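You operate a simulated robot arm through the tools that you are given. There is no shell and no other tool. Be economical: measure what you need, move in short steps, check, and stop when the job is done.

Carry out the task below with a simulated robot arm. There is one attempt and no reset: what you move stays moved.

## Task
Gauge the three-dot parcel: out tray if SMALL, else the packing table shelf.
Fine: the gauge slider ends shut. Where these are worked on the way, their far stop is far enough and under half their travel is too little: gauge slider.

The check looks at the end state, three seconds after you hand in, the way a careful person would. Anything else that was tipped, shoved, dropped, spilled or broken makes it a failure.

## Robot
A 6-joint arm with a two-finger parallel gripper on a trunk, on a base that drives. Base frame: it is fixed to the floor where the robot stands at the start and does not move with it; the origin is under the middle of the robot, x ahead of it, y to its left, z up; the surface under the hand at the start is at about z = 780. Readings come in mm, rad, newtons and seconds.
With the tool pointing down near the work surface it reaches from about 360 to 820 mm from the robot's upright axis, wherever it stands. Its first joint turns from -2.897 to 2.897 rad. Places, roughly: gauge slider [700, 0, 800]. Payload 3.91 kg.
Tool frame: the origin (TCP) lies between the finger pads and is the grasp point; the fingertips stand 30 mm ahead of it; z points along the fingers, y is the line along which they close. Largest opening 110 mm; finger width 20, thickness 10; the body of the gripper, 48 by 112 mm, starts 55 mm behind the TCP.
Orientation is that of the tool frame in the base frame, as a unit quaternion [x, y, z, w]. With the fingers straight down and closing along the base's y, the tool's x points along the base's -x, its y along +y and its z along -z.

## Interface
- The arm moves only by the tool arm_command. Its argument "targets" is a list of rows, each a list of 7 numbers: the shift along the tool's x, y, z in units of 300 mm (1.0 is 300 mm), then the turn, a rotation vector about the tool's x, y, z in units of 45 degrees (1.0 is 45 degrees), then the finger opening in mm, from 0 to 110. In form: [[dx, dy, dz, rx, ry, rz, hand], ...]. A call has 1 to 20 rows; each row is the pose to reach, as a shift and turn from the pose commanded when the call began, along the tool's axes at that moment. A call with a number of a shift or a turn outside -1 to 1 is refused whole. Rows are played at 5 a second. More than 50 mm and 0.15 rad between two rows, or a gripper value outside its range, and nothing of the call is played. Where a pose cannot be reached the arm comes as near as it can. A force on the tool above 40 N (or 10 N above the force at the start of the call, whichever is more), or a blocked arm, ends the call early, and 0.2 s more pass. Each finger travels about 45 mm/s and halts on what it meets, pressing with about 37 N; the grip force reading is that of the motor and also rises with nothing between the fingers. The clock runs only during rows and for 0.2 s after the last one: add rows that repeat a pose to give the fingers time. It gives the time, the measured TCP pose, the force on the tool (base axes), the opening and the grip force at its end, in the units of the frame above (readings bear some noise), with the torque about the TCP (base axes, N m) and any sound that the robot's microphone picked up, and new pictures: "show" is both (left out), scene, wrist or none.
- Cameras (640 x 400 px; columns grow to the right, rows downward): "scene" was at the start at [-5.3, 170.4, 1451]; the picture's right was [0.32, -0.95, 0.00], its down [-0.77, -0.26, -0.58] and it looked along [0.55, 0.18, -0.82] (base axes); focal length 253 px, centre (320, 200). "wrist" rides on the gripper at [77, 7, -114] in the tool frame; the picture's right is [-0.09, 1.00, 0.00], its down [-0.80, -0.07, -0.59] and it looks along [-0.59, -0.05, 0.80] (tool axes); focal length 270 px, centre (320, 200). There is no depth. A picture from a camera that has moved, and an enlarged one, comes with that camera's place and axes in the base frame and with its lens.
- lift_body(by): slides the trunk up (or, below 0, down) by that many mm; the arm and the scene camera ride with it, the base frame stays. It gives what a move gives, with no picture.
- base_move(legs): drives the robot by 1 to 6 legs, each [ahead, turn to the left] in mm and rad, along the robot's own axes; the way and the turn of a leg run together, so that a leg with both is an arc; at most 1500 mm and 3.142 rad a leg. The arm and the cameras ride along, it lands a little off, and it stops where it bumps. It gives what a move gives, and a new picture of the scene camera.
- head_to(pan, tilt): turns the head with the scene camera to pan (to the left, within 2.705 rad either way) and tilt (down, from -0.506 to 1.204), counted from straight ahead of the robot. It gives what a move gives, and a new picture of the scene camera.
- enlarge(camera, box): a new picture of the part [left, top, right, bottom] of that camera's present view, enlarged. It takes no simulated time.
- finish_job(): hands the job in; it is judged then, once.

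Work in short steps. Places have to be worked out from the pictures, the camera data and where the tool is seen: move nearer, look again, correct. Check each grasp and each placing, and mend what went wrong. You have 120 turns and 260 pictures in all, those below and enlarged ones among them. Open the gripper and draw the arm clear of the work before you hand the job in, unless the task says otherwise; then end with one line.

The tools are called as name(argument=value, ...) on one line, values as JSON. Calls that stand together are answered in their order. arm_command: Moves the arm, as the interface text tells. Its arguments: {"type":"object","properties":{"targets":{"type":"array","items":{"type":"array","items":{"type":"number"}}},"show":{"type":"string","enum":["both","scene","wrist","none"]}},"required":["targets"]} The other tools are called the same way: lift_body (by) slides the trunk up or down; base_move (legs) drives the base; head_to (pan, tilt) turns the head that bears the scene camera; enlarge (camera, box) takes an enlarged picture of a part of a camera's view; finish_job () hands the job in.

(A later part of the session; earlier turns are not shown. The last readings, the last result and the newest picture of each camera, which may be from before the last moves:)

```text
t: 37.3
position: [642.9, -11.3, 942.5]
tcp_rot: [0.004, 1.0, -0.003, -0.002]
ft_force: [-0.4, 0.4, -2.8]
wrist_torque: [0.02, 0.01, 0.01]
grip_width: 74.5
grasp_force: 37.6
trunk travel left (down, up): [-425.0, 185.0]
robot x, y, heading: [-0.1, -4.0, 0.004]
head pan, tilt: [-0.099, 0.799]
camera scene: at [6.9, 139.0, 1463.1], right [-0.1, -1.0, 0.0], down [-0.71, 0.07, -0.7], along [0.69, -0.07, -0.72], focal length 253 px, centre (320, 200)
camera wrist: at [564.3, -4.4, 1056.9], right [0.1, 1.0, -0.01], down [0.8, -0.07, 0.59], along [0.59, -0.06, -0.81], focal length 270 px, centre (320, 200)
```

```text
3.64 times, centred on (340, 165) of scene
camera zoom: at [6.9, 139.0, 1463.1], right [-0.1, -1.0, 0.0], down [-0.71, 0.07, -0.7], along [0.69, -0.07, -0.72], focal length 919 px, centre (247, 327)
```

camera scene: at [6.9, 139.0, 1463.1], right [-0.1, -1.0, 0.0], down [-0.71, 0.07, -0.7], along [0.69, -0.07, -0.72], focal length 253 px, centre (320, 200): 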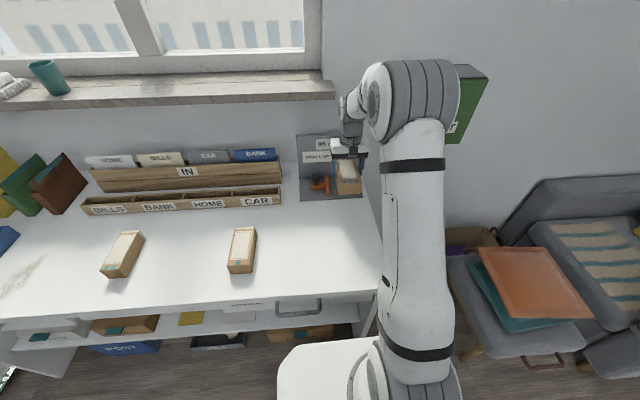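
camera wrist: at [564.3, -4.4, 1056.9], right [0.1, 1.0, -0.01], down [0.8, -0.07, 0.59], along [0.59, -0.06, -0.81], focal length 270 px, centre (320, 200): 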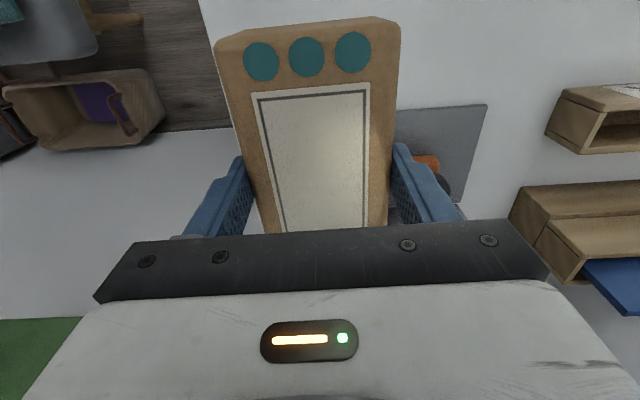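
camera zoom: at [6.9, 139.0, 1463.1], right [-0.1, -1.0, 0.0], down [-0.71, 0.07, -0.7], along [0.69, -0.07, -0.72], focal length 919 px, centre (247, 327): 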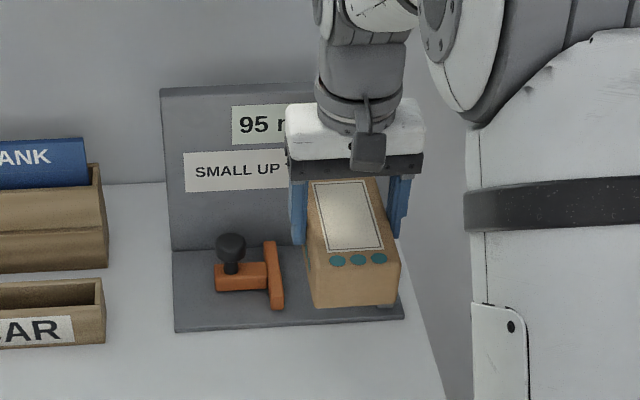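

Parcel is 75 wide, gap 95 centred at y ≈ −9. I go forward to x ≈ 705 and down to z ≈ 872 (just above the jaws), then check.

arm_command(targets=[[-0.1, 0.005, 0, 0, 0, 0, 55], [-0.207, 0.01, 0.0, 0, 0, 0, 55], [-0.207, 0.01, 0.12, 0, 0, 0, 55], [-0.207, 0.01, 0.235, 0, 0, 0, 55], [-0.207, 0.01, 0.235, 0, 0, 0, 55]], show="both")

enlarge(camera="scene", box=[290, 120, 380, 210])

```text
t: 38.5
position: [702.9, -10.5, 870.5]
tcp_rot: [0.005, 1.0, -0.003, -0.001]
ft_force: [0.8, 0.6, -2.1]
wrist_torque: [0.01, 0.02, -0.02]
grip_width: 74.8
grasp_force: 37.0
trunk travel left (down, up): [-425.0, 185.0]
robot x, y, heading: [-2.5, -1.4, -0.001]
head pan, tilt: [-0.099, 0.799]
camera scene: at [7.1, 139.3, 1463.1], right [-0.1, -1.0, 0.0], down [-0.71, 0.07, -0.7], along [0.69, -0.07, -0.72], focal length 253 px, centre (320, 200)
camera wrist: at [626.6, -2.3, 986.0], right [0.1, 1.0, -0.01], down [0.8, -0.07, 0.59], along [0.59, -0.06, -0.81], focal length 270 px, centre (320, 200)
```

scene: 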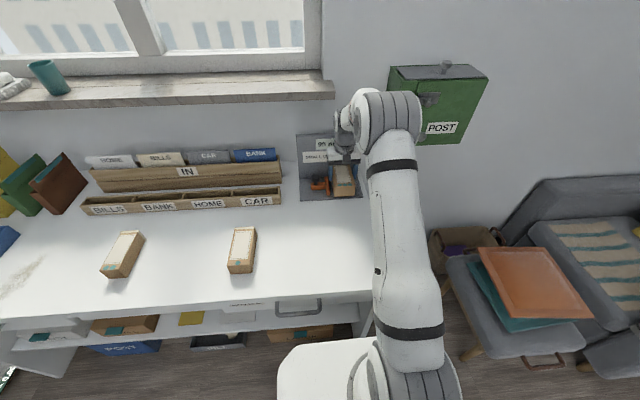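
wrist: 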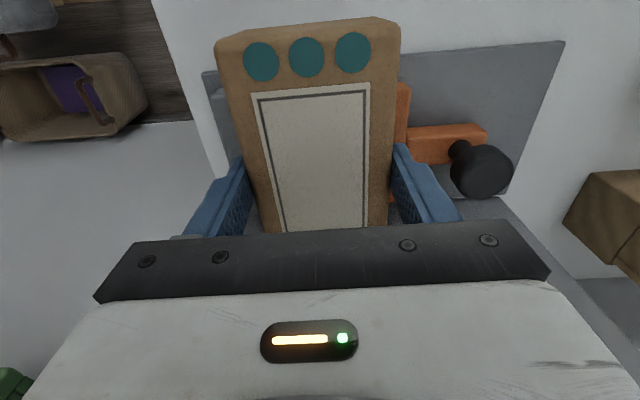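

```text
4.44 times, centred on (335, 165) of scene
camera zoom: at [7.1, 139.3, 1463.1], right [-0.1, -1.0, 0.0], down [-0.71, 0.07, -0.7], along [0.69, -0.07, -0.72], focal length 1124 px, centre (253, 356)
```

zoom: 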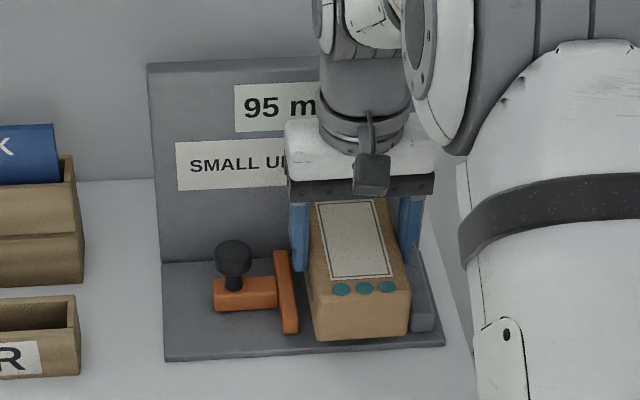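

The parcel lines up between the jaws. I lower it ~31 mm in small steps.

arm_command(targets=[[0, 0.003, 0.04, 0, 0, 0, 55], [0, 0.003, 0.07, 0, 0, 0, 55], [0, 0.003, 0.09, 0, 0, 0, 55], [0, 0.003, 0.1, 0, 0, 0, 55], [0, 0.003, 0.105, 0, 0, 0, 55]], show="both")

enlarge(camera="scene", box=[290, 120, 380, 210])

```text
t: 39.7
position: [703.0, -8.5, 842.1]
tcp_rot: [0.005, 1.0, -0.004, 0.0]
ft_force: [1.6, 1.6, 9.8]
wrist_torque: [0.51, 0.38, -0.1]
grip_width: 74.7
grasp_force: 36.9
trunk travel left (down, up): [-425.0, 185.0]
robot x, y, heading: [-1.4, -2.9, 0.006]
head pan, tilt: [-0.099, 0.799]
camera scene: at [6.0, 139.4, 1463.3], right [-0.1, -1.0, 0.0], down [-0.71, 0.07, -0.7], along [0.69, -0.07, -0.72], focal length 253 px, centre (320, 200)
camera wrist: at [625.6, -0.8, 956.2], right [0.1, 1.0, -0.01], down [0.8, -0.07, 0.59], along [0.59, -0.06, -0.8], focal length 270 px, centre (320, 200)
```

scene: 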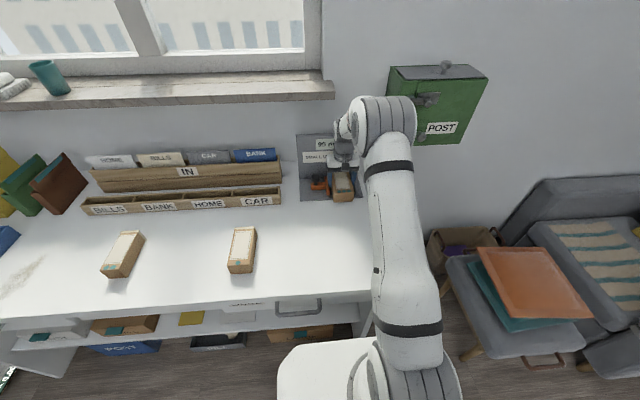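
wrist: 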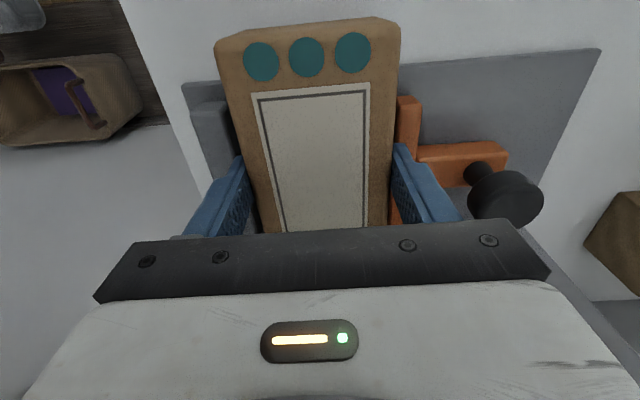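

```text
4.44 times, centred on (335, 165) of scene
camera zoom: at [6.0, 139.4, 1463.3], right [-0.1, -1.0, 0.0], down [-0.71, 0.07, -0.7], along [0.69, -0.07, -0.72], focal length 1124 px, centre (253, 356)
```

zoom: 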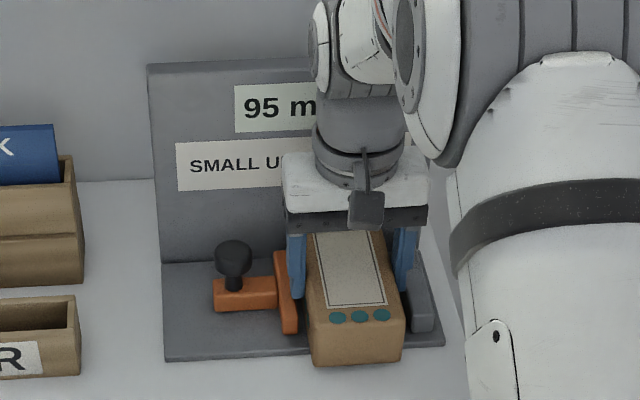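

Contact of ~10 N at z 842: the parcel rests on the plate. I release gently and rise.

arm_command(targets=[[0, 0, -0.003, 0, 0, 0, 80], [0, 0, -0.005, 0, 0, 0, 88], [0, 0, -0.005, 0, 0, 0, 88], [0, 0, -0.06, 0, 0, 0, 90], [0, 0, -0.18, 0, 0, 0, 90], [0, 0, -0.3, 0, 0, 0, 90], [0, 0, -0.4, 0, 0, 0, 90], [0, 0, -0.4, 0, 0, 0, 90]], show="both")

enlarge(camera="scene", box=[290, 120, 380, 210])

```text
t: 41.5
position: [701.8, -7.9, 958.6]
tcp_rot: [0.005, 1.0, -0.003, -0.001]
ft_force: [0.0, -0.4, -0.4]
wrist_torque: [0.01, -0.01, 0.0]
grip_width: 89.7
grasp_force: 0.1
trunk travel left (down, up): [-425.0, 185.0]
robot x, y, heading: [1.1, -1.7, -0.0]
head pan, tilt: [-0.099, 0.799]
camera scene: at [6.7, 139.3, 1463.0], right [-0.1, -1.0, 0.0], down [-0.71, 0.07, -0.7], along [0.69, -0.07, -0.72], focal length 253 px, centre (320, 200)
camera wrist: at [625.5, -0.9, 1073.6], right [0.1, 1.0, -0.01], down [0.8, -0.07, 0.59], along [0.59, -0.06, -0.81], focal length 270 px, centre (320, 200)
```

scene: 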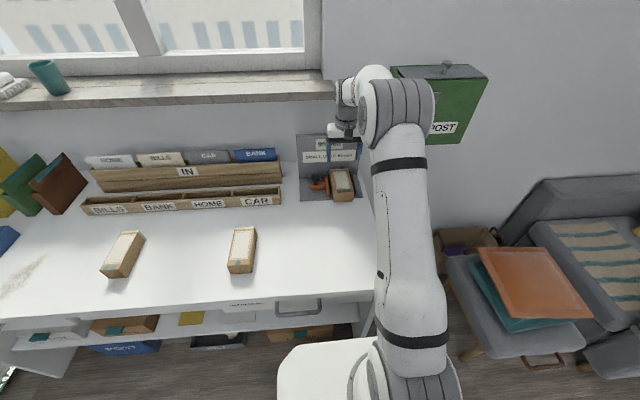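
wrist: 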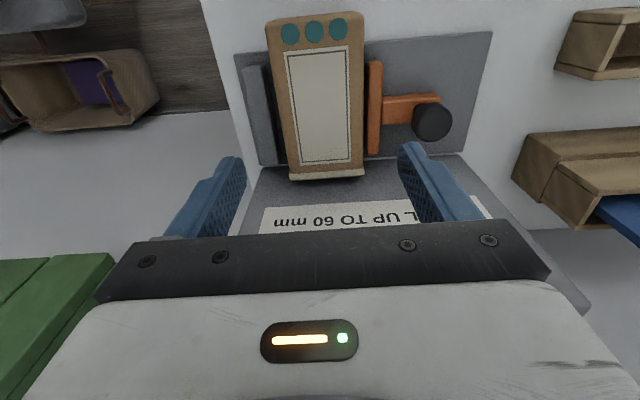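

```text
4.44 times, centred on (335, 165) of scene
camera zoom: at [6.7, 139.3, 1463.0], right [-0.1, -1.0, 0.0], down [-0.71, 0.07, -0.7], along [0.69, -0.07, -0.72], focal length 1124 px, centre (253, 356)
```

zoom: 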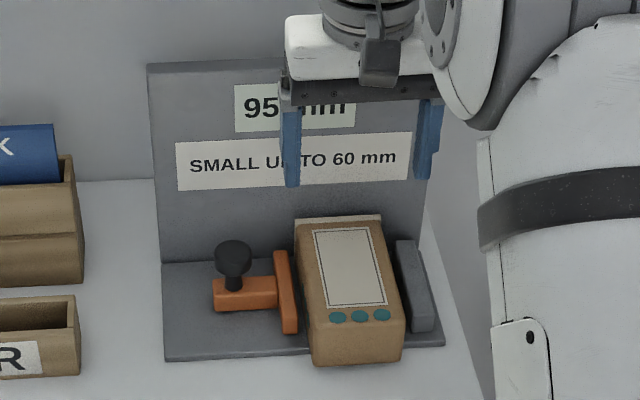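

The parcel sits well between the jaws. I move back above the knob (about [717, 85]), and descend to grip it.

arm_command(targets=[[-0.02, 0.15, 0, 0, 0, 0, 70], [-0.05, 0.308, 0, 0, 0, 0, 54], [-0.05, 0.308, 0.12, 0, 0, 0, 54], [-0.05, 0.308, 0.24, 0, 0, 0, 54], [-0.05, 0.308, 0.24, 0, 0, 0, 54]], show="wrist")

```text
t: 42.7
position: [721.3, 81.8, 887.4]
tcp_rot: [0.004, 1.0, -0.004, -0.001]
ft_force: [-0.1, -0.7, -0.4]
wrist_torque: [0.03, 0.02, 0.0]
grip_width: 53.5
grasp_force: 0.1
trunk travel left (down, up): [-425.0, 185.0]
robot x, y, heading: [-2.3, -0.6, -0.002]
head pan, tilt: [-0.099, 0.799]
camera wrist: at [643.9, 90.6, 1002.6], right [0.1, 1.0, -0.01], down [0.8, -0.07, 0.59], along [0.59, -0.06, -0.81], focal length 270 px, centre (320, 200)
```

wrist: 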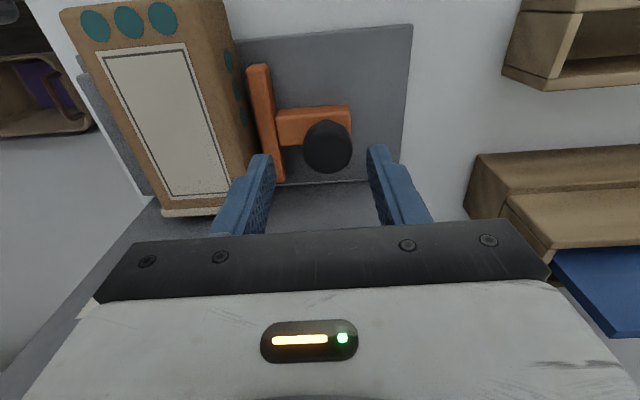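

Knob at about [718, 87]; I descend 41 mm, grip, and push the slider −y onto the parcel slowly.

arm_command(targets=[[0.01, 0.014, 0.07, 0, 0, 0, 54], [0.01, 0.014, 0.137, 0, 0, 0, 54], [0.01, 0.014, 0.137, 0, 0, 0, 30], [0.01, 0.014, 0.137, 0, 0, 0, 20], [0.01, 0.014, 0.137, 0, 0, 0, 15], [0.01, -0.015, 0.137, 0, 0, 0, 15], [0.01, -0.03, 0.137, 0, 0, 0, 15]], show="both")

enlarge(camera="scene", box=[290, 120, 380, 210])

```text
t: 44.3
position: [715.9, 75.6, 844.1]
tcp_rot: [0.005, 1.0, -0.003, -0.001]
ft_force: [3.3, 0.5, -0.4]
wrist_torque: [0.09, 0.31, -0.01]
grip_width: 31.0
grasp_force: 45.1
trunk travel left (down, up): [-425.0, 185.0]
robot x, y, heading: [-0.2, 0.2, 0.004]
head pan, tilt: [-0.099, 0.799]
camera scene: at [7.1, 139.4, 1463.0], right [-0.1, -1.0, 0.0], down [-0.71, 0.07, -0.7], along [0.69, -0.07, -0.72], focal length 253 px, centre (320, 200)
camera wrist: at [639.4, 83.1, 960.4], right [0.1, 1.0, -0.01], down [0.8, -0.07, 0.59], along [0.59, -0.06, -0.81], focal length 270 px, centre (320, 200)
```

scene: 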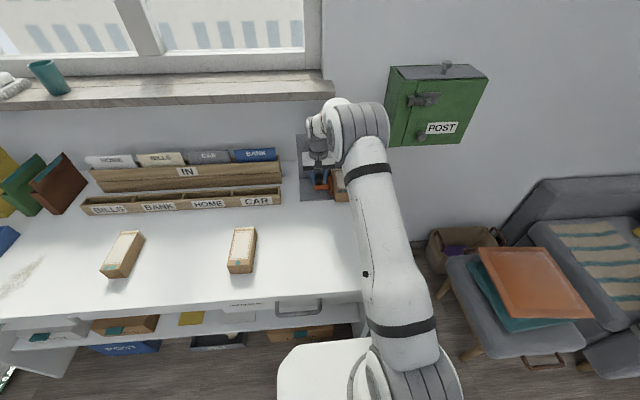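
wrist: 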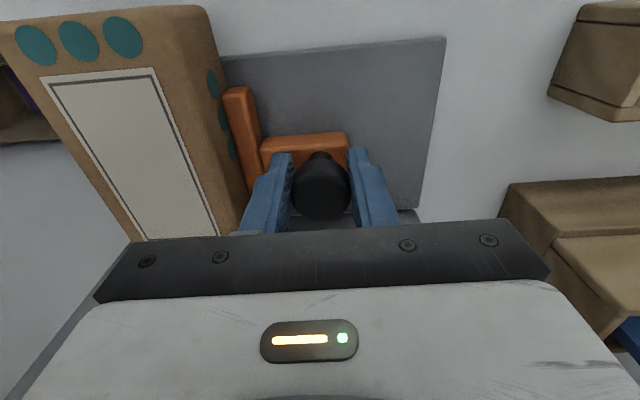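

```text
4.44 times, centred on (335, 165) of scene
camera zoom: at [7.1, 139.4, 1463.0], right [-0.1, -1.0, 0.0], down [-0.71, 0.07, -0.7], along [0.69, -0.07, -0.72], focal length 1124 px, centre (253, 356)
```

zoom: 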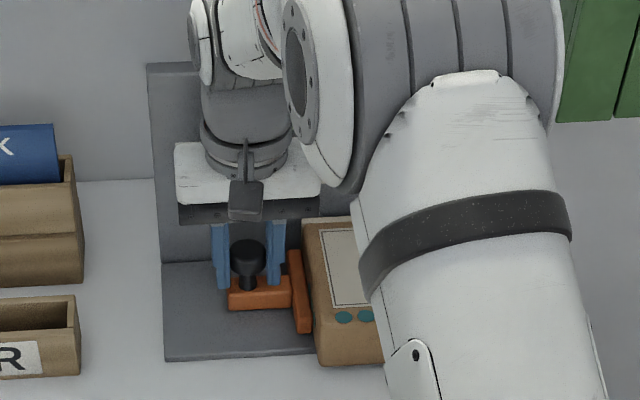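

Slider is moving, jaw about to touch the parcel. I continue in 3 mm steps until blocked.

arm_command(targets=[[0, -0.01, 0, 0, 0, 0, 15], [0, -0.02, 0, 0, 0, 0, 15], [0, -0.027, 0, 0, 0, 0, 15], [0, -0.034, 0, 0, 0, 0, 15], [0, -0.04, 0, 0, 0, 0, 15], [0, -0.046, 0, 0, 0, 0, 15]], show="wrist")

```text
t: 45.7
position: [716.2, 66.2, 844.2]
tcp_rot: [0.004, 1.0, -0.004, -0.001]
ft_force: [7.2, 38.1, -0.9]
wrist_torque: [0.58, 0.35, 0.17]
grip_width: 31.0
grasp_force: 45.1
trunk travel left (down, up): [-425.0, 185.0]
robot x, y, heading: [3.1, -1.1, 0.002]
head pan, tilt: [-0.099, 0.799]
camera wrist: at [639.1, 74.7, 960.3], right [0.09, 1.0, -0.01], down [0.8, -0.07, 0.59], along [0.59, -0.06, -0.8], focal length 270 px, centre (320, 200)
```

wrist: 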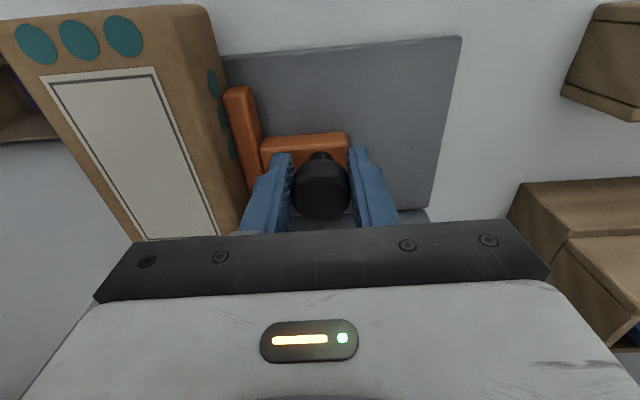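

38 N: the parcel is clamped. I release the knob, rise and back off to read the display.

arm_command(targets=[[0, -0.035, 0, 0, 0, 0, 31], [0, -0.035, 0, 0, 0, 0, 54], [0, -0.035, 0, 0, 0, 0, 54], [0, -0.035, -0.12, 0, 0, 0, 54], [0, -0.035, -0.26, 0, 0, 0, 60], [0.0, -0.035, -0.4, 0, 0, 0, 80], [0.1, 0.08, -0.42, 0, 0, 0, 100], [0.2, 0.2, -0.42, 0, 0, 0, 110], [0.25, 0.32, -0.42, 0, 0, 0, 110], [0.25, 0.45, -0.42, 0, 0, 0, 110], [0.25, 0.45, -0.42, 0, 0, 0, 110]], show="none")

enlarge(camera="scene", box=[290, 120, 380, 210])

enlarge(camera="wrist", box=[100, 60, 420, 260])

```text
t: 48.1
position: [641.6, 196.8, 970.9]
tcp_rot: [0.004, 1.0, -0.004, -0.001]
ft_force: [0.1, 0.6, 0.0]
wrist_torque: [0.0, 0.0, 0.02]
grip_width: 110.0
grasp_force: 0.1
trunk travel left (down, up): [-425.0, 185.0]
robot x, y, heading: [-2.0, 0.8, 0.0]
head pan, tilt: [-0.099, 0.799]
```

```text
4.44 times, centred on (335, 165) of scene
camera zoom: at [6.7, 139.7, 1463.0], right [-0.1, -1.0, 0.0], down [-0.71, 0.07, -0.7], along [0.69, -0.07, -0.72], focal length 1124 px, centre (253, 356)
```

zoom: 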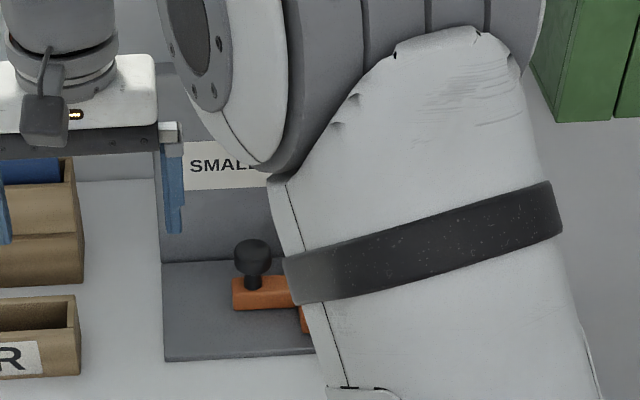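

```text
2.00 times, centred on (260, 160) of wrist
camera zoom: at [564.2, 205.0, 1085.4], right [0.1, 1.0, -0.01], down [0.8, -0.07, 0.59], along [0.59, -0.06, -0.81], focal length 541 px, centre (440, 280)
```

zoom: 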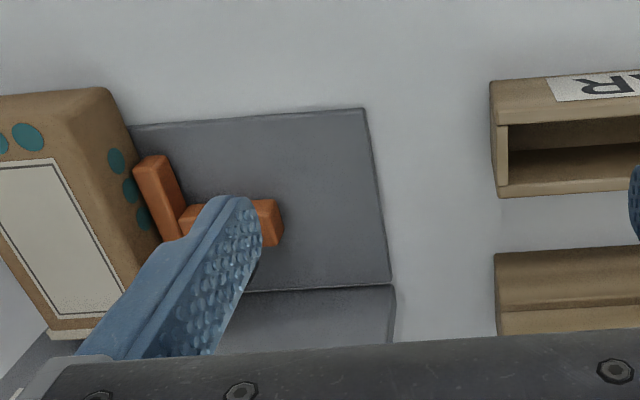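

The arm hides the display; I move it further left.

arm_command(targets=[[0.1, 0.1, -0.05, 0, 0, 0, 110], [0.2, 0.2, -0.1, 0, 0, 0, 110], [0.3, 0.3, -0.1, 0, 0, 0, 110], [0.4, 0.4, -0.1, 0, 0, 0, 110], [0.5, 0.5, -0.1, 0, 0, 0, 110], [0.6, 0.6, -0.1, 0, 0, 0, 110], [0.6, 0.7, -0.1, 0, 0, 0, 110], [0.6, 0.8, -0.1, 0, 0, 0, 110]], show="none")

enlarge(camera="scene", box=[290, 120, 380, 210])

```text
t: 49.9
position: [464.0, 439.8, 1002.4]
tcp_rot: [0.003, 1.0, -0.002, -0.002]
ft_force: [-0.3, -1.3, -0.6]
wrist_torque: [0.04, 0.0, 0.0]
grip_width: 110.3
grasp_force: 0.1
trunk travel left (down, up): [-425.0, 185.0]
robot x, y, heading: [1.2, -1.6, 0.0]
head pan, tilt: [-0.099, 0.799]
```

```text
4.44 times, centred on (335, 165) of scene
camera zoom: at [6.9, 139.7, 1463.0], right [-0.1, -1.0, 0.0], down [-0.71, 0.07, -0.7], along [0.69, -0.07, -0.72], focal length 1124 px, centre (253, 356)
```

zoom: 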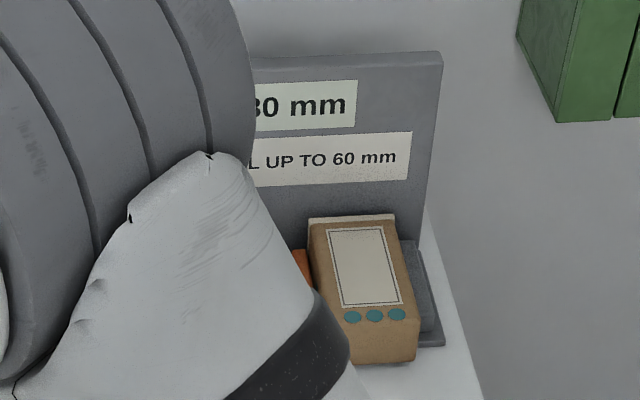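

The display reads "?0 mm", probably 80; I move the arm a little more to see all of it.

arm_command(targets=[[0.1, 0.08, 0, 0, 0, 0, 110], [0.2, 0.16, 0, 0, 0, 0, 110], [0.3, 0.25, 0, 0, 0, 0, 110]], show="none")

enlarge(camera="scene", box=[290, 120, 380, 210])

```text
t: 50.7
position: [373.1, 514.7, 1001.7]
tcp_rot: [0.004, 1.0, -0.004, -0.001]
ft_force: [0.4, 0.1, 0.4]
wrist_torque: [0.01, -0.06, 0.01]
grip_width: 110.0
grasp_force: 0.1
trunk travel left (down, up): [-425.0, 185.0]
robot x, y, heading: [3.3, 0.6, -0.001]
head pan, tilt: [-0.099, 0.799]
```

```text
4.44 times, centred on (335, 165) of scene
camera zoom: at [6.5, 139.4, 1463.0], right [-0.1, -1.0, 0.0], down [-0.71, 0.07, -0.7], along [0.69, -0.07, -0.72], focal length 1124 px, centre (253, 356)
```

zoom: 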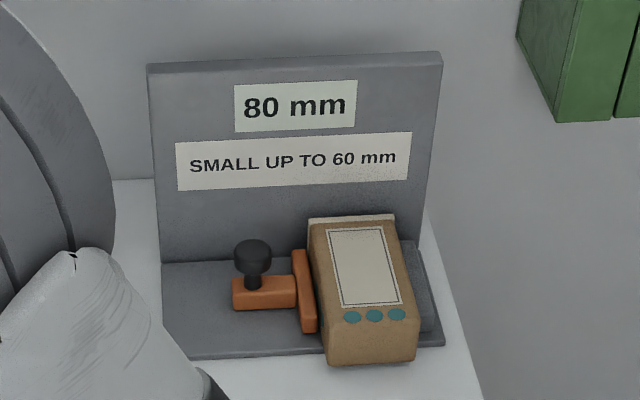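

The gauge reads 80 mm, so it is not SMALL: the packing table shelf is the goal. I look for which table/shelf that is by examining labels under this table.

head_to(pan=0.5, tilt=0.9)

enlarge(camera="scene", box=[120, 180, 440, 380])

head_to(pan=1.0, tilt=0.3)

```text
t: 51.7
position: [375.1, 513.4, 1000.8]
tcp_rot: [0.004, 1.0, -0.004, -0.001]
ft_force: [0.1, -0.2, 0.5]
wrist_torque: [-0.01, -0.02, 0.01]
grip_width: 110.0
grasp_force: 0.0
trunk travel left (down, up): [-425.0, 185.0]
robot x, y, heading: [2.3, -2.3, 0.001]
head pan, tilt: [0.499, 0.901]
camera scene: at [-7.5, 183.5, 1455.1], right [0.48, -0.88, 0.0], down [-0.69, -0.38, -0.62], along [0.55, 0.3, -0.78], focal length 253 px, centre (320, 200)
```

scene: 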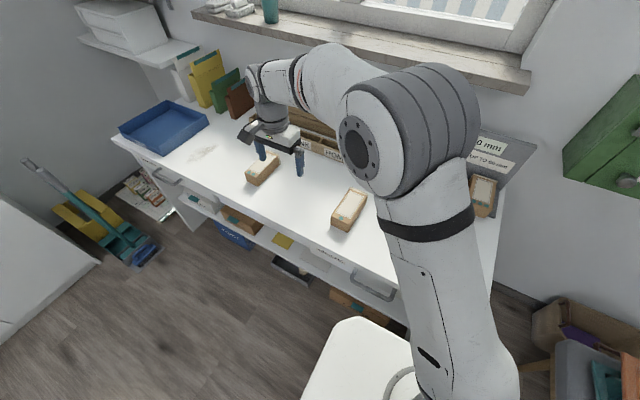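

```text
2.00 times, centred on (280, 280) of scene
camera zoom: at [-7.5, 183.5, 1455.1], right [0.48, -0.88, 0.0], down [-0.69, -0.38, -0.62], along [0.55, 0.3, -0.78], focal length 506 px, centre (400, 40)
```

zoom: 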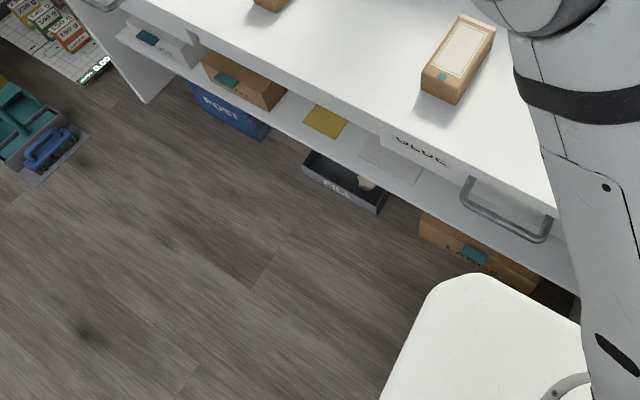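

```text
t: 52.7
position: [374.2, 513.1, 1001.7]
tcp_rot: [0.004, 1.0, -0.004, -0.001]
ft_force: [0.4, -0.4, 0.2]
wrist_torque: [-0.03, -0.02, 0.02]
grip_width: 110.0
grasp_force: 0.1
trunk travel left (down, up): [-425.0, 185.0]
robot x, y, heading: [-1.2, -1.4, 0.0]
head pan, tilt: [1.0, 0.3]
camera scene: at [-23.4, 225.9, 1507.3], right [0.84, -0.54, 0.0], down [-0.16, -0.25, -0.95], along [0.52, 0.8, -0.3], focal length 253 px, centre (320, 200)
```

scene: 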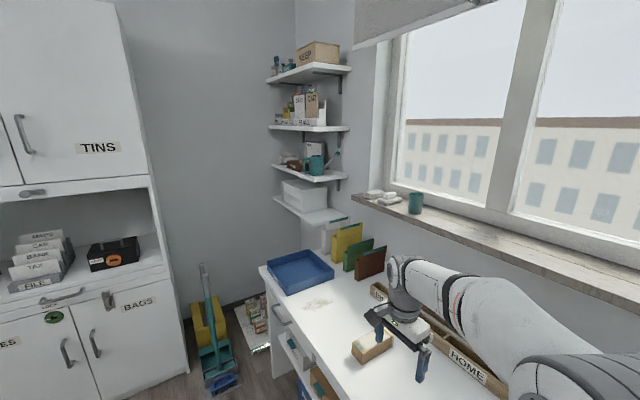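

This table, with parcels above and wrapping stock beneath, appears to be the packing table, with an under-shelf. To inspect the shelf I drive back 600 mm (arm stays high and clear) and look.

base_move(legs=[[-600, 0]])

head_to(pan=0.2, tilt=0.75)

```text
t: 56.0
position: [-217.0, 512.8, 999.9]
tcp_rot: [0.005, 1.0, -0.004, 0.0]
ft_force: [0.2, -0.8, 0.0]
wrist_torque: [0.01, 0.02, -0.01]
grip_width: 110.1
grasp_force: 0.1
trunk travel left (down, up): [-425.0, 185.0]
robot x, y, heading: [-592.7, -2.5, -0.004]
head pan, tilt: [1.0, 0.3]
camera scene: at [-615.1, 225.4, 1507.4], right [0.84, -0.54, 0.0], down [-0.16, -0.25, -0.96], along [0.52, 0.8, -0.3], focal length 253 px, centre (320, 200)
```

scene: 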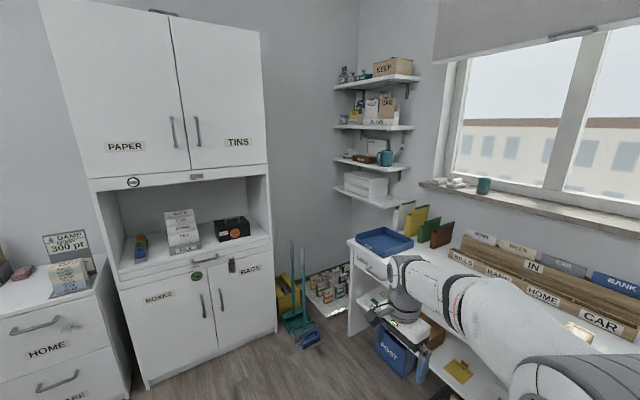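

```text
t: 57.2
position: [-217.2, 512.3, 1001.4]
tcp_rot: [0.005, 1.0, -0.003, -0.001]
ft_force: [0.5, 0.5, 0.1]
wrist_torque: [-0.01, 0.0, -0.01]
grip_width: 109.9
grasp_force: 0.0
trunk travel left (down, up): [-425.0, 185.0]
robot x, y, heading: [-590.9, -5.6, -0.001]
head pan, tilt: [0.201, 0.75]
camera scene: at [-584.1, 163.5, 1467.1], right [0.2, -0.98, 0.0], down [-0.67, -0.14, -0.73], along [0.72, 0.15, -0.68], focal length 253 px, centre (320, 200)
```

scene: 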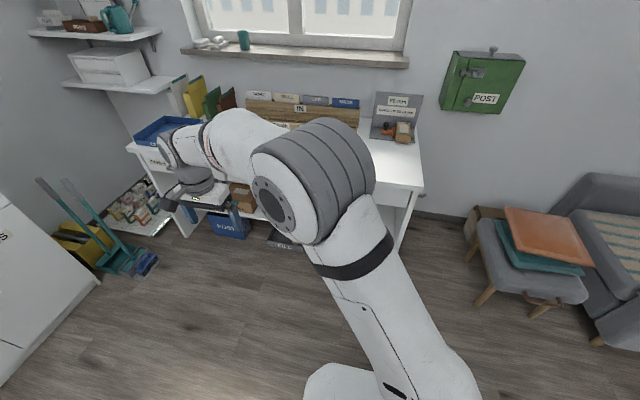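

The arm hides it. I lower the trunk for a flatter view (the hand is over open floor) and look again.

lift_body(by=-380)

head_to(pan=0.3, tilt=0.5)

```text
t: 60.8
position: [-217.0, 513.2, 621.1]
tcp_rot: [0.005, 1.0, -0.004, -0.001]
ft_force: [-0.3, 1.1, 0.0]
wrist_torque: [0.01, -0.01, -0.01]
grip_width: 110.2
grasp_force: 0.0
trunk travel left (down, up): [-45.0, 565.0]
robot x, y, heading: [-591.7, 0.5, 0.003]
head pan, tilt: [0.201, 0.75]
```

```text
t: 61.6
position: [-217.6, 513.4, 621.2]
tcp_rot: [0.005, 1.0, -0.003, -0.001]
ft_force: [0.3, 0.3, -0.1]
wrist_torque: [0.01, 0.02, -0.02]
grip_width: 110.2
grasp_force: 0.1
trunk travel left (down, up): [-45.0, 565.0]
robot x, y, heading: [-587.3, -3.2, 0.006]
head pan, tilt: [0.3, 0.499]
camera scene: at [-578.5, 173.7, 1108.9], right [0.3, -0.96, 0.0], down [-0.46, -0.14, -0.88], along [0.84, 0.26, -0.48], focal length 253 px, centre (320, 200)
```

scene: 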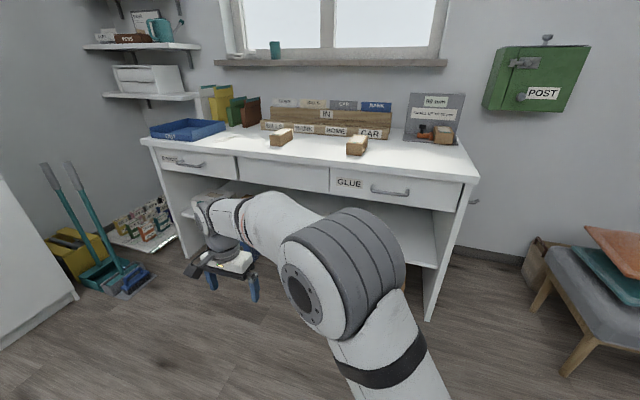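

The packing table's open under-shelf is visible but mostly hidden by the arm. I pitch the hand up 45° so the wrist camera looks straight under the table.

arm_command(targets=[[0, 0, 0, 0, -0.17, 0, 110], [0, 0, 0, 0, -0.34, 0, 110], [0, 0, 0, 0, -0.51, 0, 110], [0, 0, 0, 0, -0.68, 0, 110], [0, 0, 0, 0, -0.85, 0, 110], [0, 0, 0, 0, -1.0, 0, 110], [0, 0, 0, 0, -1.0, 0, 110]], show="both")

```text
t: 63.2
position: [-218.4, 512.9, 621.2]
tcp_rot: [0.003, 0.924, -0.005, 0.382]
ft_force: [-1.2, 0.3, 0.4]
wrist_torque: [0.0, -0.02, 0.0]
grip_width: 109.9
grasp_force: 0.0
trunk travel left (down, up): [-45.0, 565.0]
robot x, y, heading: [-592.3, 0.3, -0.002]
head pan, tilt: [0.3, 0.499]
camera scene: at [-578.5, 173.7, 1109.0], right [0.3, -0.96, 0.0], down [-0.46, -0.14, -0.88], along [0.84, 0.26, -0.48], focal length 253 px, centre (320, 200)
camera wrist: at [-352.7, 521.3, 647.8], right [0.07, 1.0, 0.06], down [0.15, -0.07, 0.99], along [0.99, -0.06, -0.15], focal length 270 px, centre (320, 200)
```

scene: 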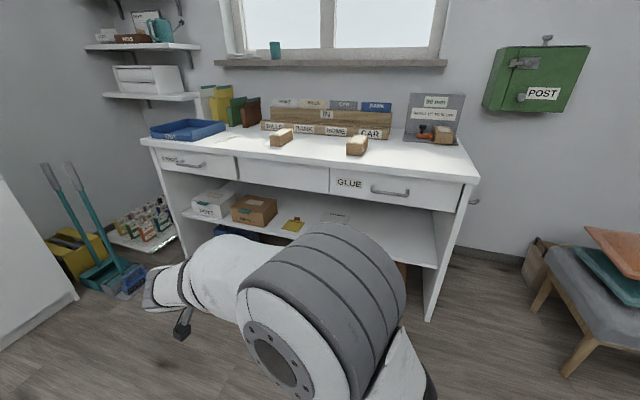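
wrist: 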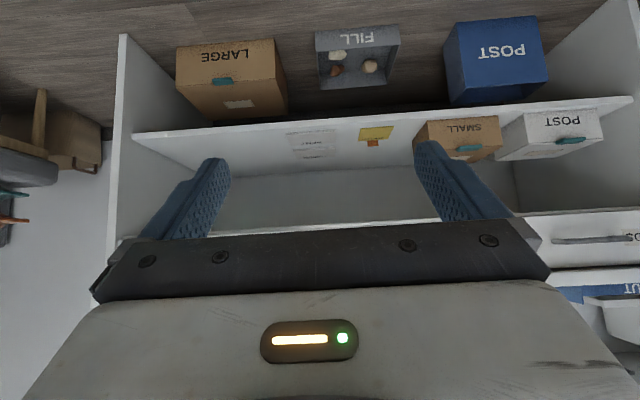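

The under-shelf has POST and SMALL boxes at the left, a yellow pad, a paper sheet, and free space at the right. I enlarge both views for details.

enlarge(camera="wrist", box=[110, 60, 430, 240])

enlarge(camera="scene", box=[140, 120, 490, 330])

```text
2.00 times, centred on (270, 150) of wrist
camera zoom: at [-352.7, 521.3, 647.8], right [0.07, 1.0, 0.06], down [0.15, -0.07, 0.99], along [0.99, -0.06, -0.15], focal length 541 px, centre (420, 300)
```

zoom: 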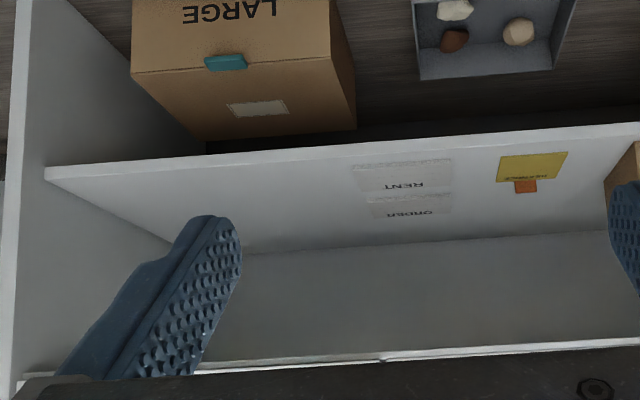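

```text
1.83 times, centred on (315, 225) of scene
camera zoom: at [-578.5, 173.7, 1109.0], right [0.3, -0.96, 0.0], down [-0.46, -0.14, -0.88], along [0.84, 0.26, -0.48], focal length 462 px, centre (329, 154)
```

zoom: 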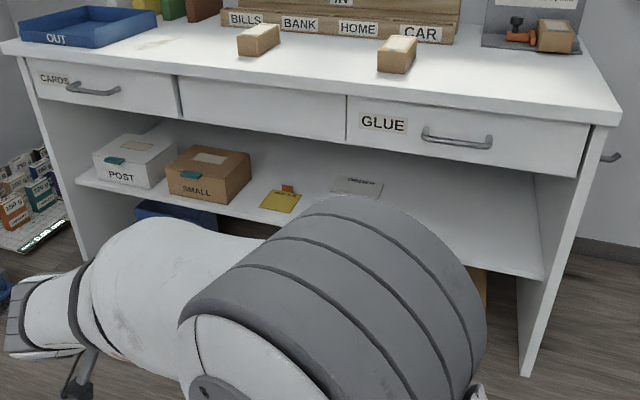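

The shelf (z ≈ 310–330, front edge x ≈ 340–390) is free between y ≈ −80 and 400. Plan: go back, set the parcel from the gauge on the table, shut the slider, then pick it at a 45° pitch and place it on the shelf. First restore the hand and trunk.

arm_command(targets=[[0, 0, 0, 0, 0.17, 0, 110], [0, 0, 0, 0, 0.34, 0, 110], [0, 0, 0, 0, 0.51, 0, 110], [0, 0, 0, 0, 0.68, 0, 110], [0, 0, 0, 0, 0.85, 0, 110], [0, 0, 0, 0, 1.0, 0, 110], [0, 0, 0, 0, 1.0, 0, 110]], show="none")

lift_body(by=380)

head_to(pan=-0.1, tilt=0.8)

base_move(legs=[[590, 0]])

```text
t: 64.8
position: [-216.8, 514.0, 621.8]
tcp_rot: [0.004, 1.0, -0.003, -0.002]
ft_force: [0.2, -1.0, 0.2]
wrist_torque: [0.03, 0.0, -0.01]
grip_width: 110.0
grasp_force: 0.0
trunk travel left (down, up): [-45.0, 565.0]
robot x, y, heading: [-592.2, 0.1, -0.003]
head pan, tilt: [0.3, 0.499]
```

```text
t: 68.5
position: [-218.0, 512.9, 1001.8]
tcp_rot: [0.005, 1.0, -0.004, -0.001]
ft_force: [0.0, 0.1, -0.3]
wrist_torque: [-0.02, 0.03, 0.02]
grip_width: 110.1
grasp_force: 0.2
trunk travel left (down, up): [-425.0, 185.0]
robot x, y, heading: [-590.8, -2.6, -0.005]
head pan, tilt: [0.3, 0.499]
```

```text
t: 69.3
position: [-217.9, 512.5, 1002.1]
tcp_rot: [0.005, 1.0, -0.004, -0.001]
ft_force: [0.2, -0.2, -0.8]
wrist_torque: [0.02, 0.04, -0.05]
grip_width: 110.2
grasp_force: 0.1
trunk travel left (down, up): [-425.0, 185.0]
robot x, y, heading: [-593.5, -2.4, -0.003]
head pan, tilt: [-0.099, 0.799]
camera scene: at [-585.1, 138.9, 1463.1], right [-0.1, -1.0, 0.0], down [-0.71, 0.07, -0.7], along [0.69, -0.07, -0.72], focal length 253 px, centre (320, 200)
```

scene: 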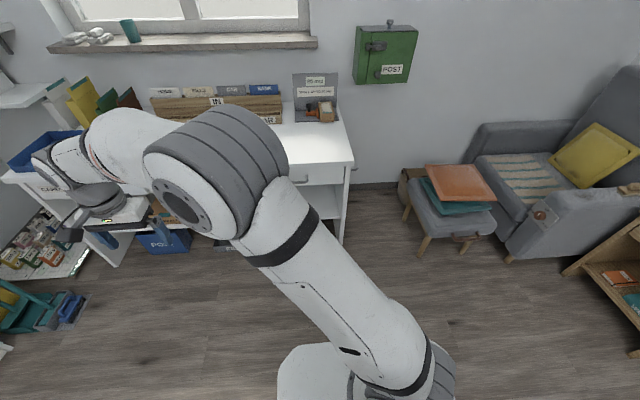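

```text
t: 72.7
position: [375.1, 515.8, 1001.5]
tcp_rot: [0.003, 1.0, -0.003, -0.001]
ft_force: [-0.7, -0.1, -0.1]
wrist_torque: [0.0, 0.01, -0.06]
grip_width: 110.0
grasp_force: 0.0
trunk travel left (down, up): [-425.0, 185.0]
robot x, y, heading: [4.5, -3.3, 0.005]
head pan, tilt: [-0.099, 0.799]
camera scene: at [8.0, 139.2, 1463.0], right [-0.09, -1.0, 0.0], down [-0.71, 0.07, -0.7], along [0.69, -0.07, -0.72], focal length 253 px, centre (320, 200)
```

scene: 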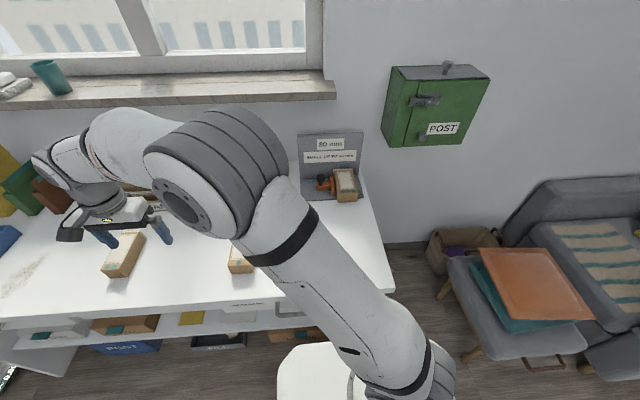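

Back at the table. I move over the gauge to view the parcel from above for re-grasping.

arm_command(targets=[[-0.04, -0.12, 0, 0, 0, 0, 110], [-0.09, -0.25, 0, 0, 0, 0, 110], [-0.14, -0.38, 0, 0, 0, 0, 110], [-0.19, -0.51, 0, 0, 0, 0, 110], [-0.24, -0.64, 0, 0, 0, 0, 110], [-0.3, -0.77, 0, 0, 0, 0, 110], [-0.367, -0.9, 0, 0, 0, 0, 110]], show="none")

arm_command(targets=[[-0.08, -0.11, 0, 0, 0, 0, 110], [-0.16, -0.22, 0, 0, 0, 0, 110], [-0.24, -0.33, 0, 0, 0, 0, 110], [-0.32, -0.44, 0, 0, 0, 0, 110], [-0.4, -0.55, 0, 0, 0, 0, 110], [-0.48, -0.66, 0, 0, 0, 0, 110], [-0.56, -0.77, 0, 0, 0, 0, 110], [-0.62, -0.88, 0, 0, 0, 0, 110], [-0.62, -0.88, 0.1, 0, 0, 0, 110], [-0.62, -0.88, 0.1, 0, 0, 0, 110]], show="both")

enlarge(camera="wrist", box=[220, 0, 460, 200])

```text
t: 74.3
position: [482.7, 242.6, 1003.1]
tcp_rot: [0.004, 1.0, -0.004, -0.001]
ft_force: [0.3, -0.5, 0.6]
wrist_torque: [-0.01, 0.01, 0.01]
grip_width: 109.9
grasp_force: 0.1
trunk travel left (down, up): [-425.0, 185.0]
robot x, y, heading: [2.1, -1.7, 0.004]
head pan, tilt: [-0.099, 0.799]
```

```text
t: 76.5
position: [668.3, -20.9, 973.5]
tcp_rot: [0.003, 1.0, -0.003, -0.001]
ft_force: [0.4, -0.3, 0.5]
wrist_torque: [-0.05, 0.02, 0.01]
grip_width: 110.1
grasp_force: 0.0
trunk travel left (down, up): [-425.0, 185.0]
robot x, y, heading: [5.3, -4.0, 0.002]
head pan, tilt: [-0.099, 0.799]
camera scene: at [8.1, 139.3, 1463.0], right [-0.09, -1.0, 0.0], down [-0.71, 0.07, -0.7], along [0.69, -0.07, -0.72], focal length 253 px, centre (320, 200)
camera wrist: at [590.6, -11.9, 1088.9], right [0.09, 1.0, -0.01], down [0.8, -0.07, 0.59], along [0.59, -0.06, -0.81], focal length 270 px, centre (320, 200)
```

scene: 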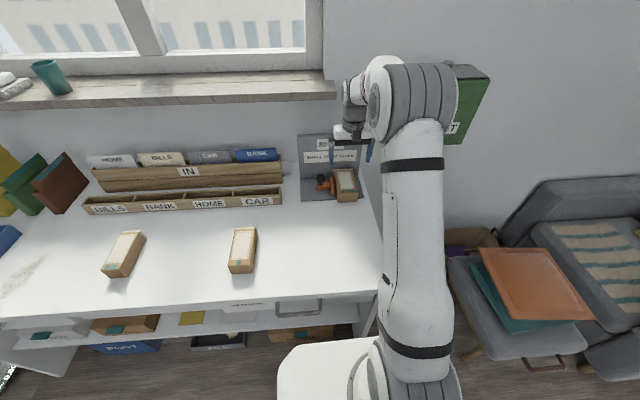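
wrist: 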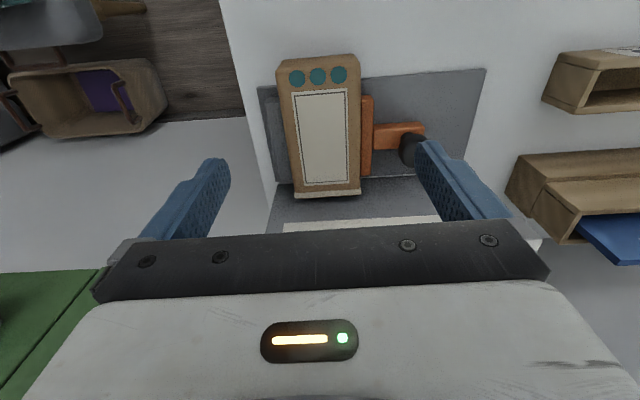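

```text
2.00 times, centred on (340, 100) of wrist
camera zoom: at [590.6, -11.9, 1088.9], right [0.09, 1.0, -0.01], down [0.8, -0.07, 0.59], along [0.59, -0.06, -0.81], focal length 541 px, centre (280, 400)
```

zoom: 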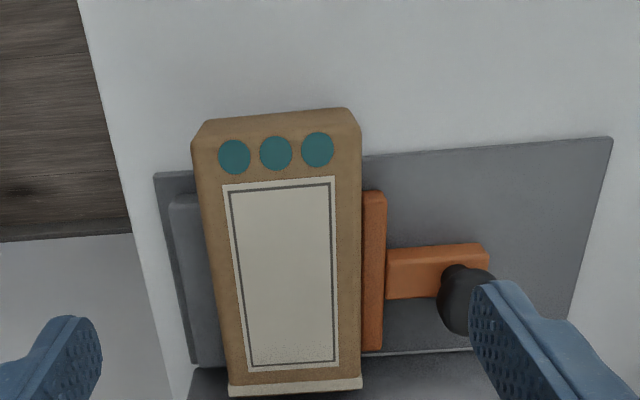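

Parcel centre ≈ [701, −20], yaw ≈ 0. I descend with a 94 mm opening to z ≈ 842 and grip.

arm_command(targets=[[-0.11, 0.003, 0, 0, 0, 0, 100], [-0.11, 0.003, 0.14, 0, 0, 0, 94], [-0.11, 0.003, 0.28, 0, 0, 0, 94], [-0.11, 0.003, 0.38, 0, 0, 0, 94], [-0.11, 0.003, 0.438, 0, 0, 0, 94], [-0.11, 0.003, 0.438, 0, 0, 0, 80], [-0.11, 0.003, 0.438, 0, 0, 0, 65], [-0.11, 0.003, 0.438, 0, 0, 0, 60], [-0.11, 0.003, 0.438, 0, 0, 0, 60]], show="wrist")

```text
t: 78.5
position: [701.5, -20.4, 843.0]
tcp_rot: [0.003, 1.0, -0.003, -0.001]
ft_force: [0.4, 0.4, 0.0]
wrist_torque: [-0.03, -0.16, 0.01]
grip_width: 74.7
grasp_force: 37.3
trunk travel left (down, up): [-425.0, 185.0]
robot x, y, heading: [3.7, -1.0, 0.005]
head pan, tilt: [-0.099, 0.799]
camera wrist: at [623.8, -13.3, 957.5], right [0.09, 1.0, -0.01], down [0.8, -0.07, 0.59], along [0.59, -0.06, -0.81], focal length 270 px, centre (320, 200)
```

wrist: 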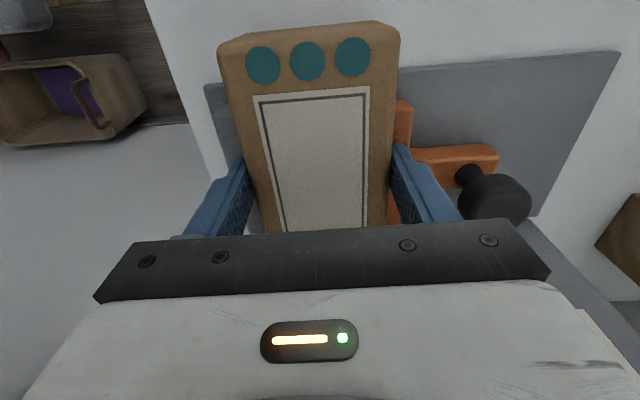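

Gripped again at 74.7. I lift straight up, then carry it back toward its old spot.

arm_command(targets=[[0, 0, -0.05, 0, 0, 0, 55], [0, 0, -0.15, 0, 0, 0, 55], [0, 0, -0.25, 0, 0, 0, 55], [0, 0, -0.33, 0, 0, 0, 55], [0.1, 0.04, -0.33, 0, 0, 0, 55], [0.18, 0.15, -0.33, 0, 0, 0, 55], [0.23, 0.28, -0.33, 0, 0, 0, 55], [0.28, 0.42, -0.33, 0, 0, 0, 55], [0.32, 0.56, -0.33, 0, 0, 0, 55], [0.36, 0.7, -0.33, 0, 0, 0, 55], [0.383, 0.84, -0.33, 0, 0, 0, 55], [0.383, 0.883, -0.33, 0, 0, 0, 55]], show="none")

arm_command(targets=[[0.05, 0.12, 0, 0, 0, 0, 55], [0.1, 0.25, 0, 0, 0, 0, 55], [0.15, 0.38, 0, 0, 0, 0, 55], [0.2, 0.51, 0, 0, 0, 0, 55], [0.25, 0.64, 0, 0, 0, 0, 55], [0.31, 0.77, 0, 0, 0, 0, 55], [0.383, 0.883, 0, 0, 0, 0, 55], [0.383, 0.883, 0, 0, 0, 0, 55]], show="both")

```text
t: 81.1
position: [587.2, 245.4, 940.7]
tcp_rot: [0.003, 1.0, -0.003, -0.001]
ft_force: [-0.8, -0.4, -2.2]
wrist_torque: [-0.01, 0.07, 0.01]
grip_width: 74.3
grasp_force: 36.5
trunk travel left (down, up): [-425.0, 185.0]
robot x, y, heading: [0.0, -4.0, 0.007]
head pan, tilt: [-0.099, 0.799]
```

```text
t: 82.9
position: [474.6, 512.2, 938.6]
tcp_rot: [0.003, 1.0, -0.005, -0.001]
ft_force: [-0.2, 0.0, -2.8]
wrist_torque: [0.02, -0.01, 0.0]
grip_width: 74.4
grasp_force: 37.7
trunk travel left (down, up): [-425.0, 185.0]
robot x, y, heading: [4.2, -0.9, 0.001]
head pan, tilt: [-0.099, 0.799]
camera scene: at [8.0, 139.6, 1463.0], right [-0.09, -1.0, 0.0], down [-0.71, 0.07, -0.7], along [0.69, -0.07, -0.72], focal length 253 px, centre (320, 200)
camera wrist: at [396.8, 519.9, 1053.5], right [0.09, 1.0, -0.01], down [0.8, -0.07, 0.59], along [0.59, -0.06, -0.81], focal length 270 px, centre (320, 200)
```

scene: 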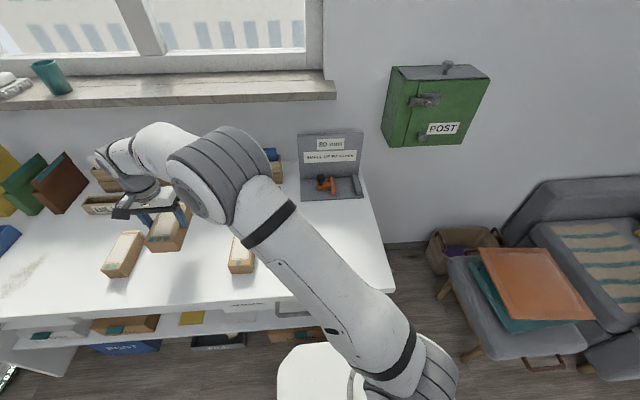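
wrist: 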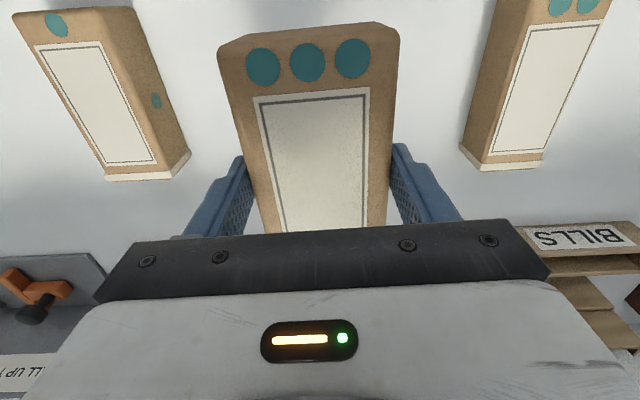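

Now I lower it ~104 mm onto the table and release.

arm_command(targets=[[0, 0, 0.14, 0, 0, 0, 55], [0, 0, 0.26, 0, 0, 0, 55], [0, 0, 0.32, 0, 0, 0, 55], [0, 0, 0.34, 0, 0, 0, 55], [0, 0, 0.348, 0, 0, 0, 55]], show="none")

```text
t: 84.1
position: [474.1, 509.8, 836.0]
tcp_rot: [0.003, 1.0, -0.003, 0.0]
ft_force: [0.4, -0.1, 0.7]
wrist_torque: [0.01, -0.17, -0.11]
grip_width: 74.5
grasp_force: 37.1
trunk travel left (down, up): [-425.0, 185.0]
robot x, y, heading: [2.1, -0.2, 0.005]
head pan, tilt: [-0.099, 0.799]
```

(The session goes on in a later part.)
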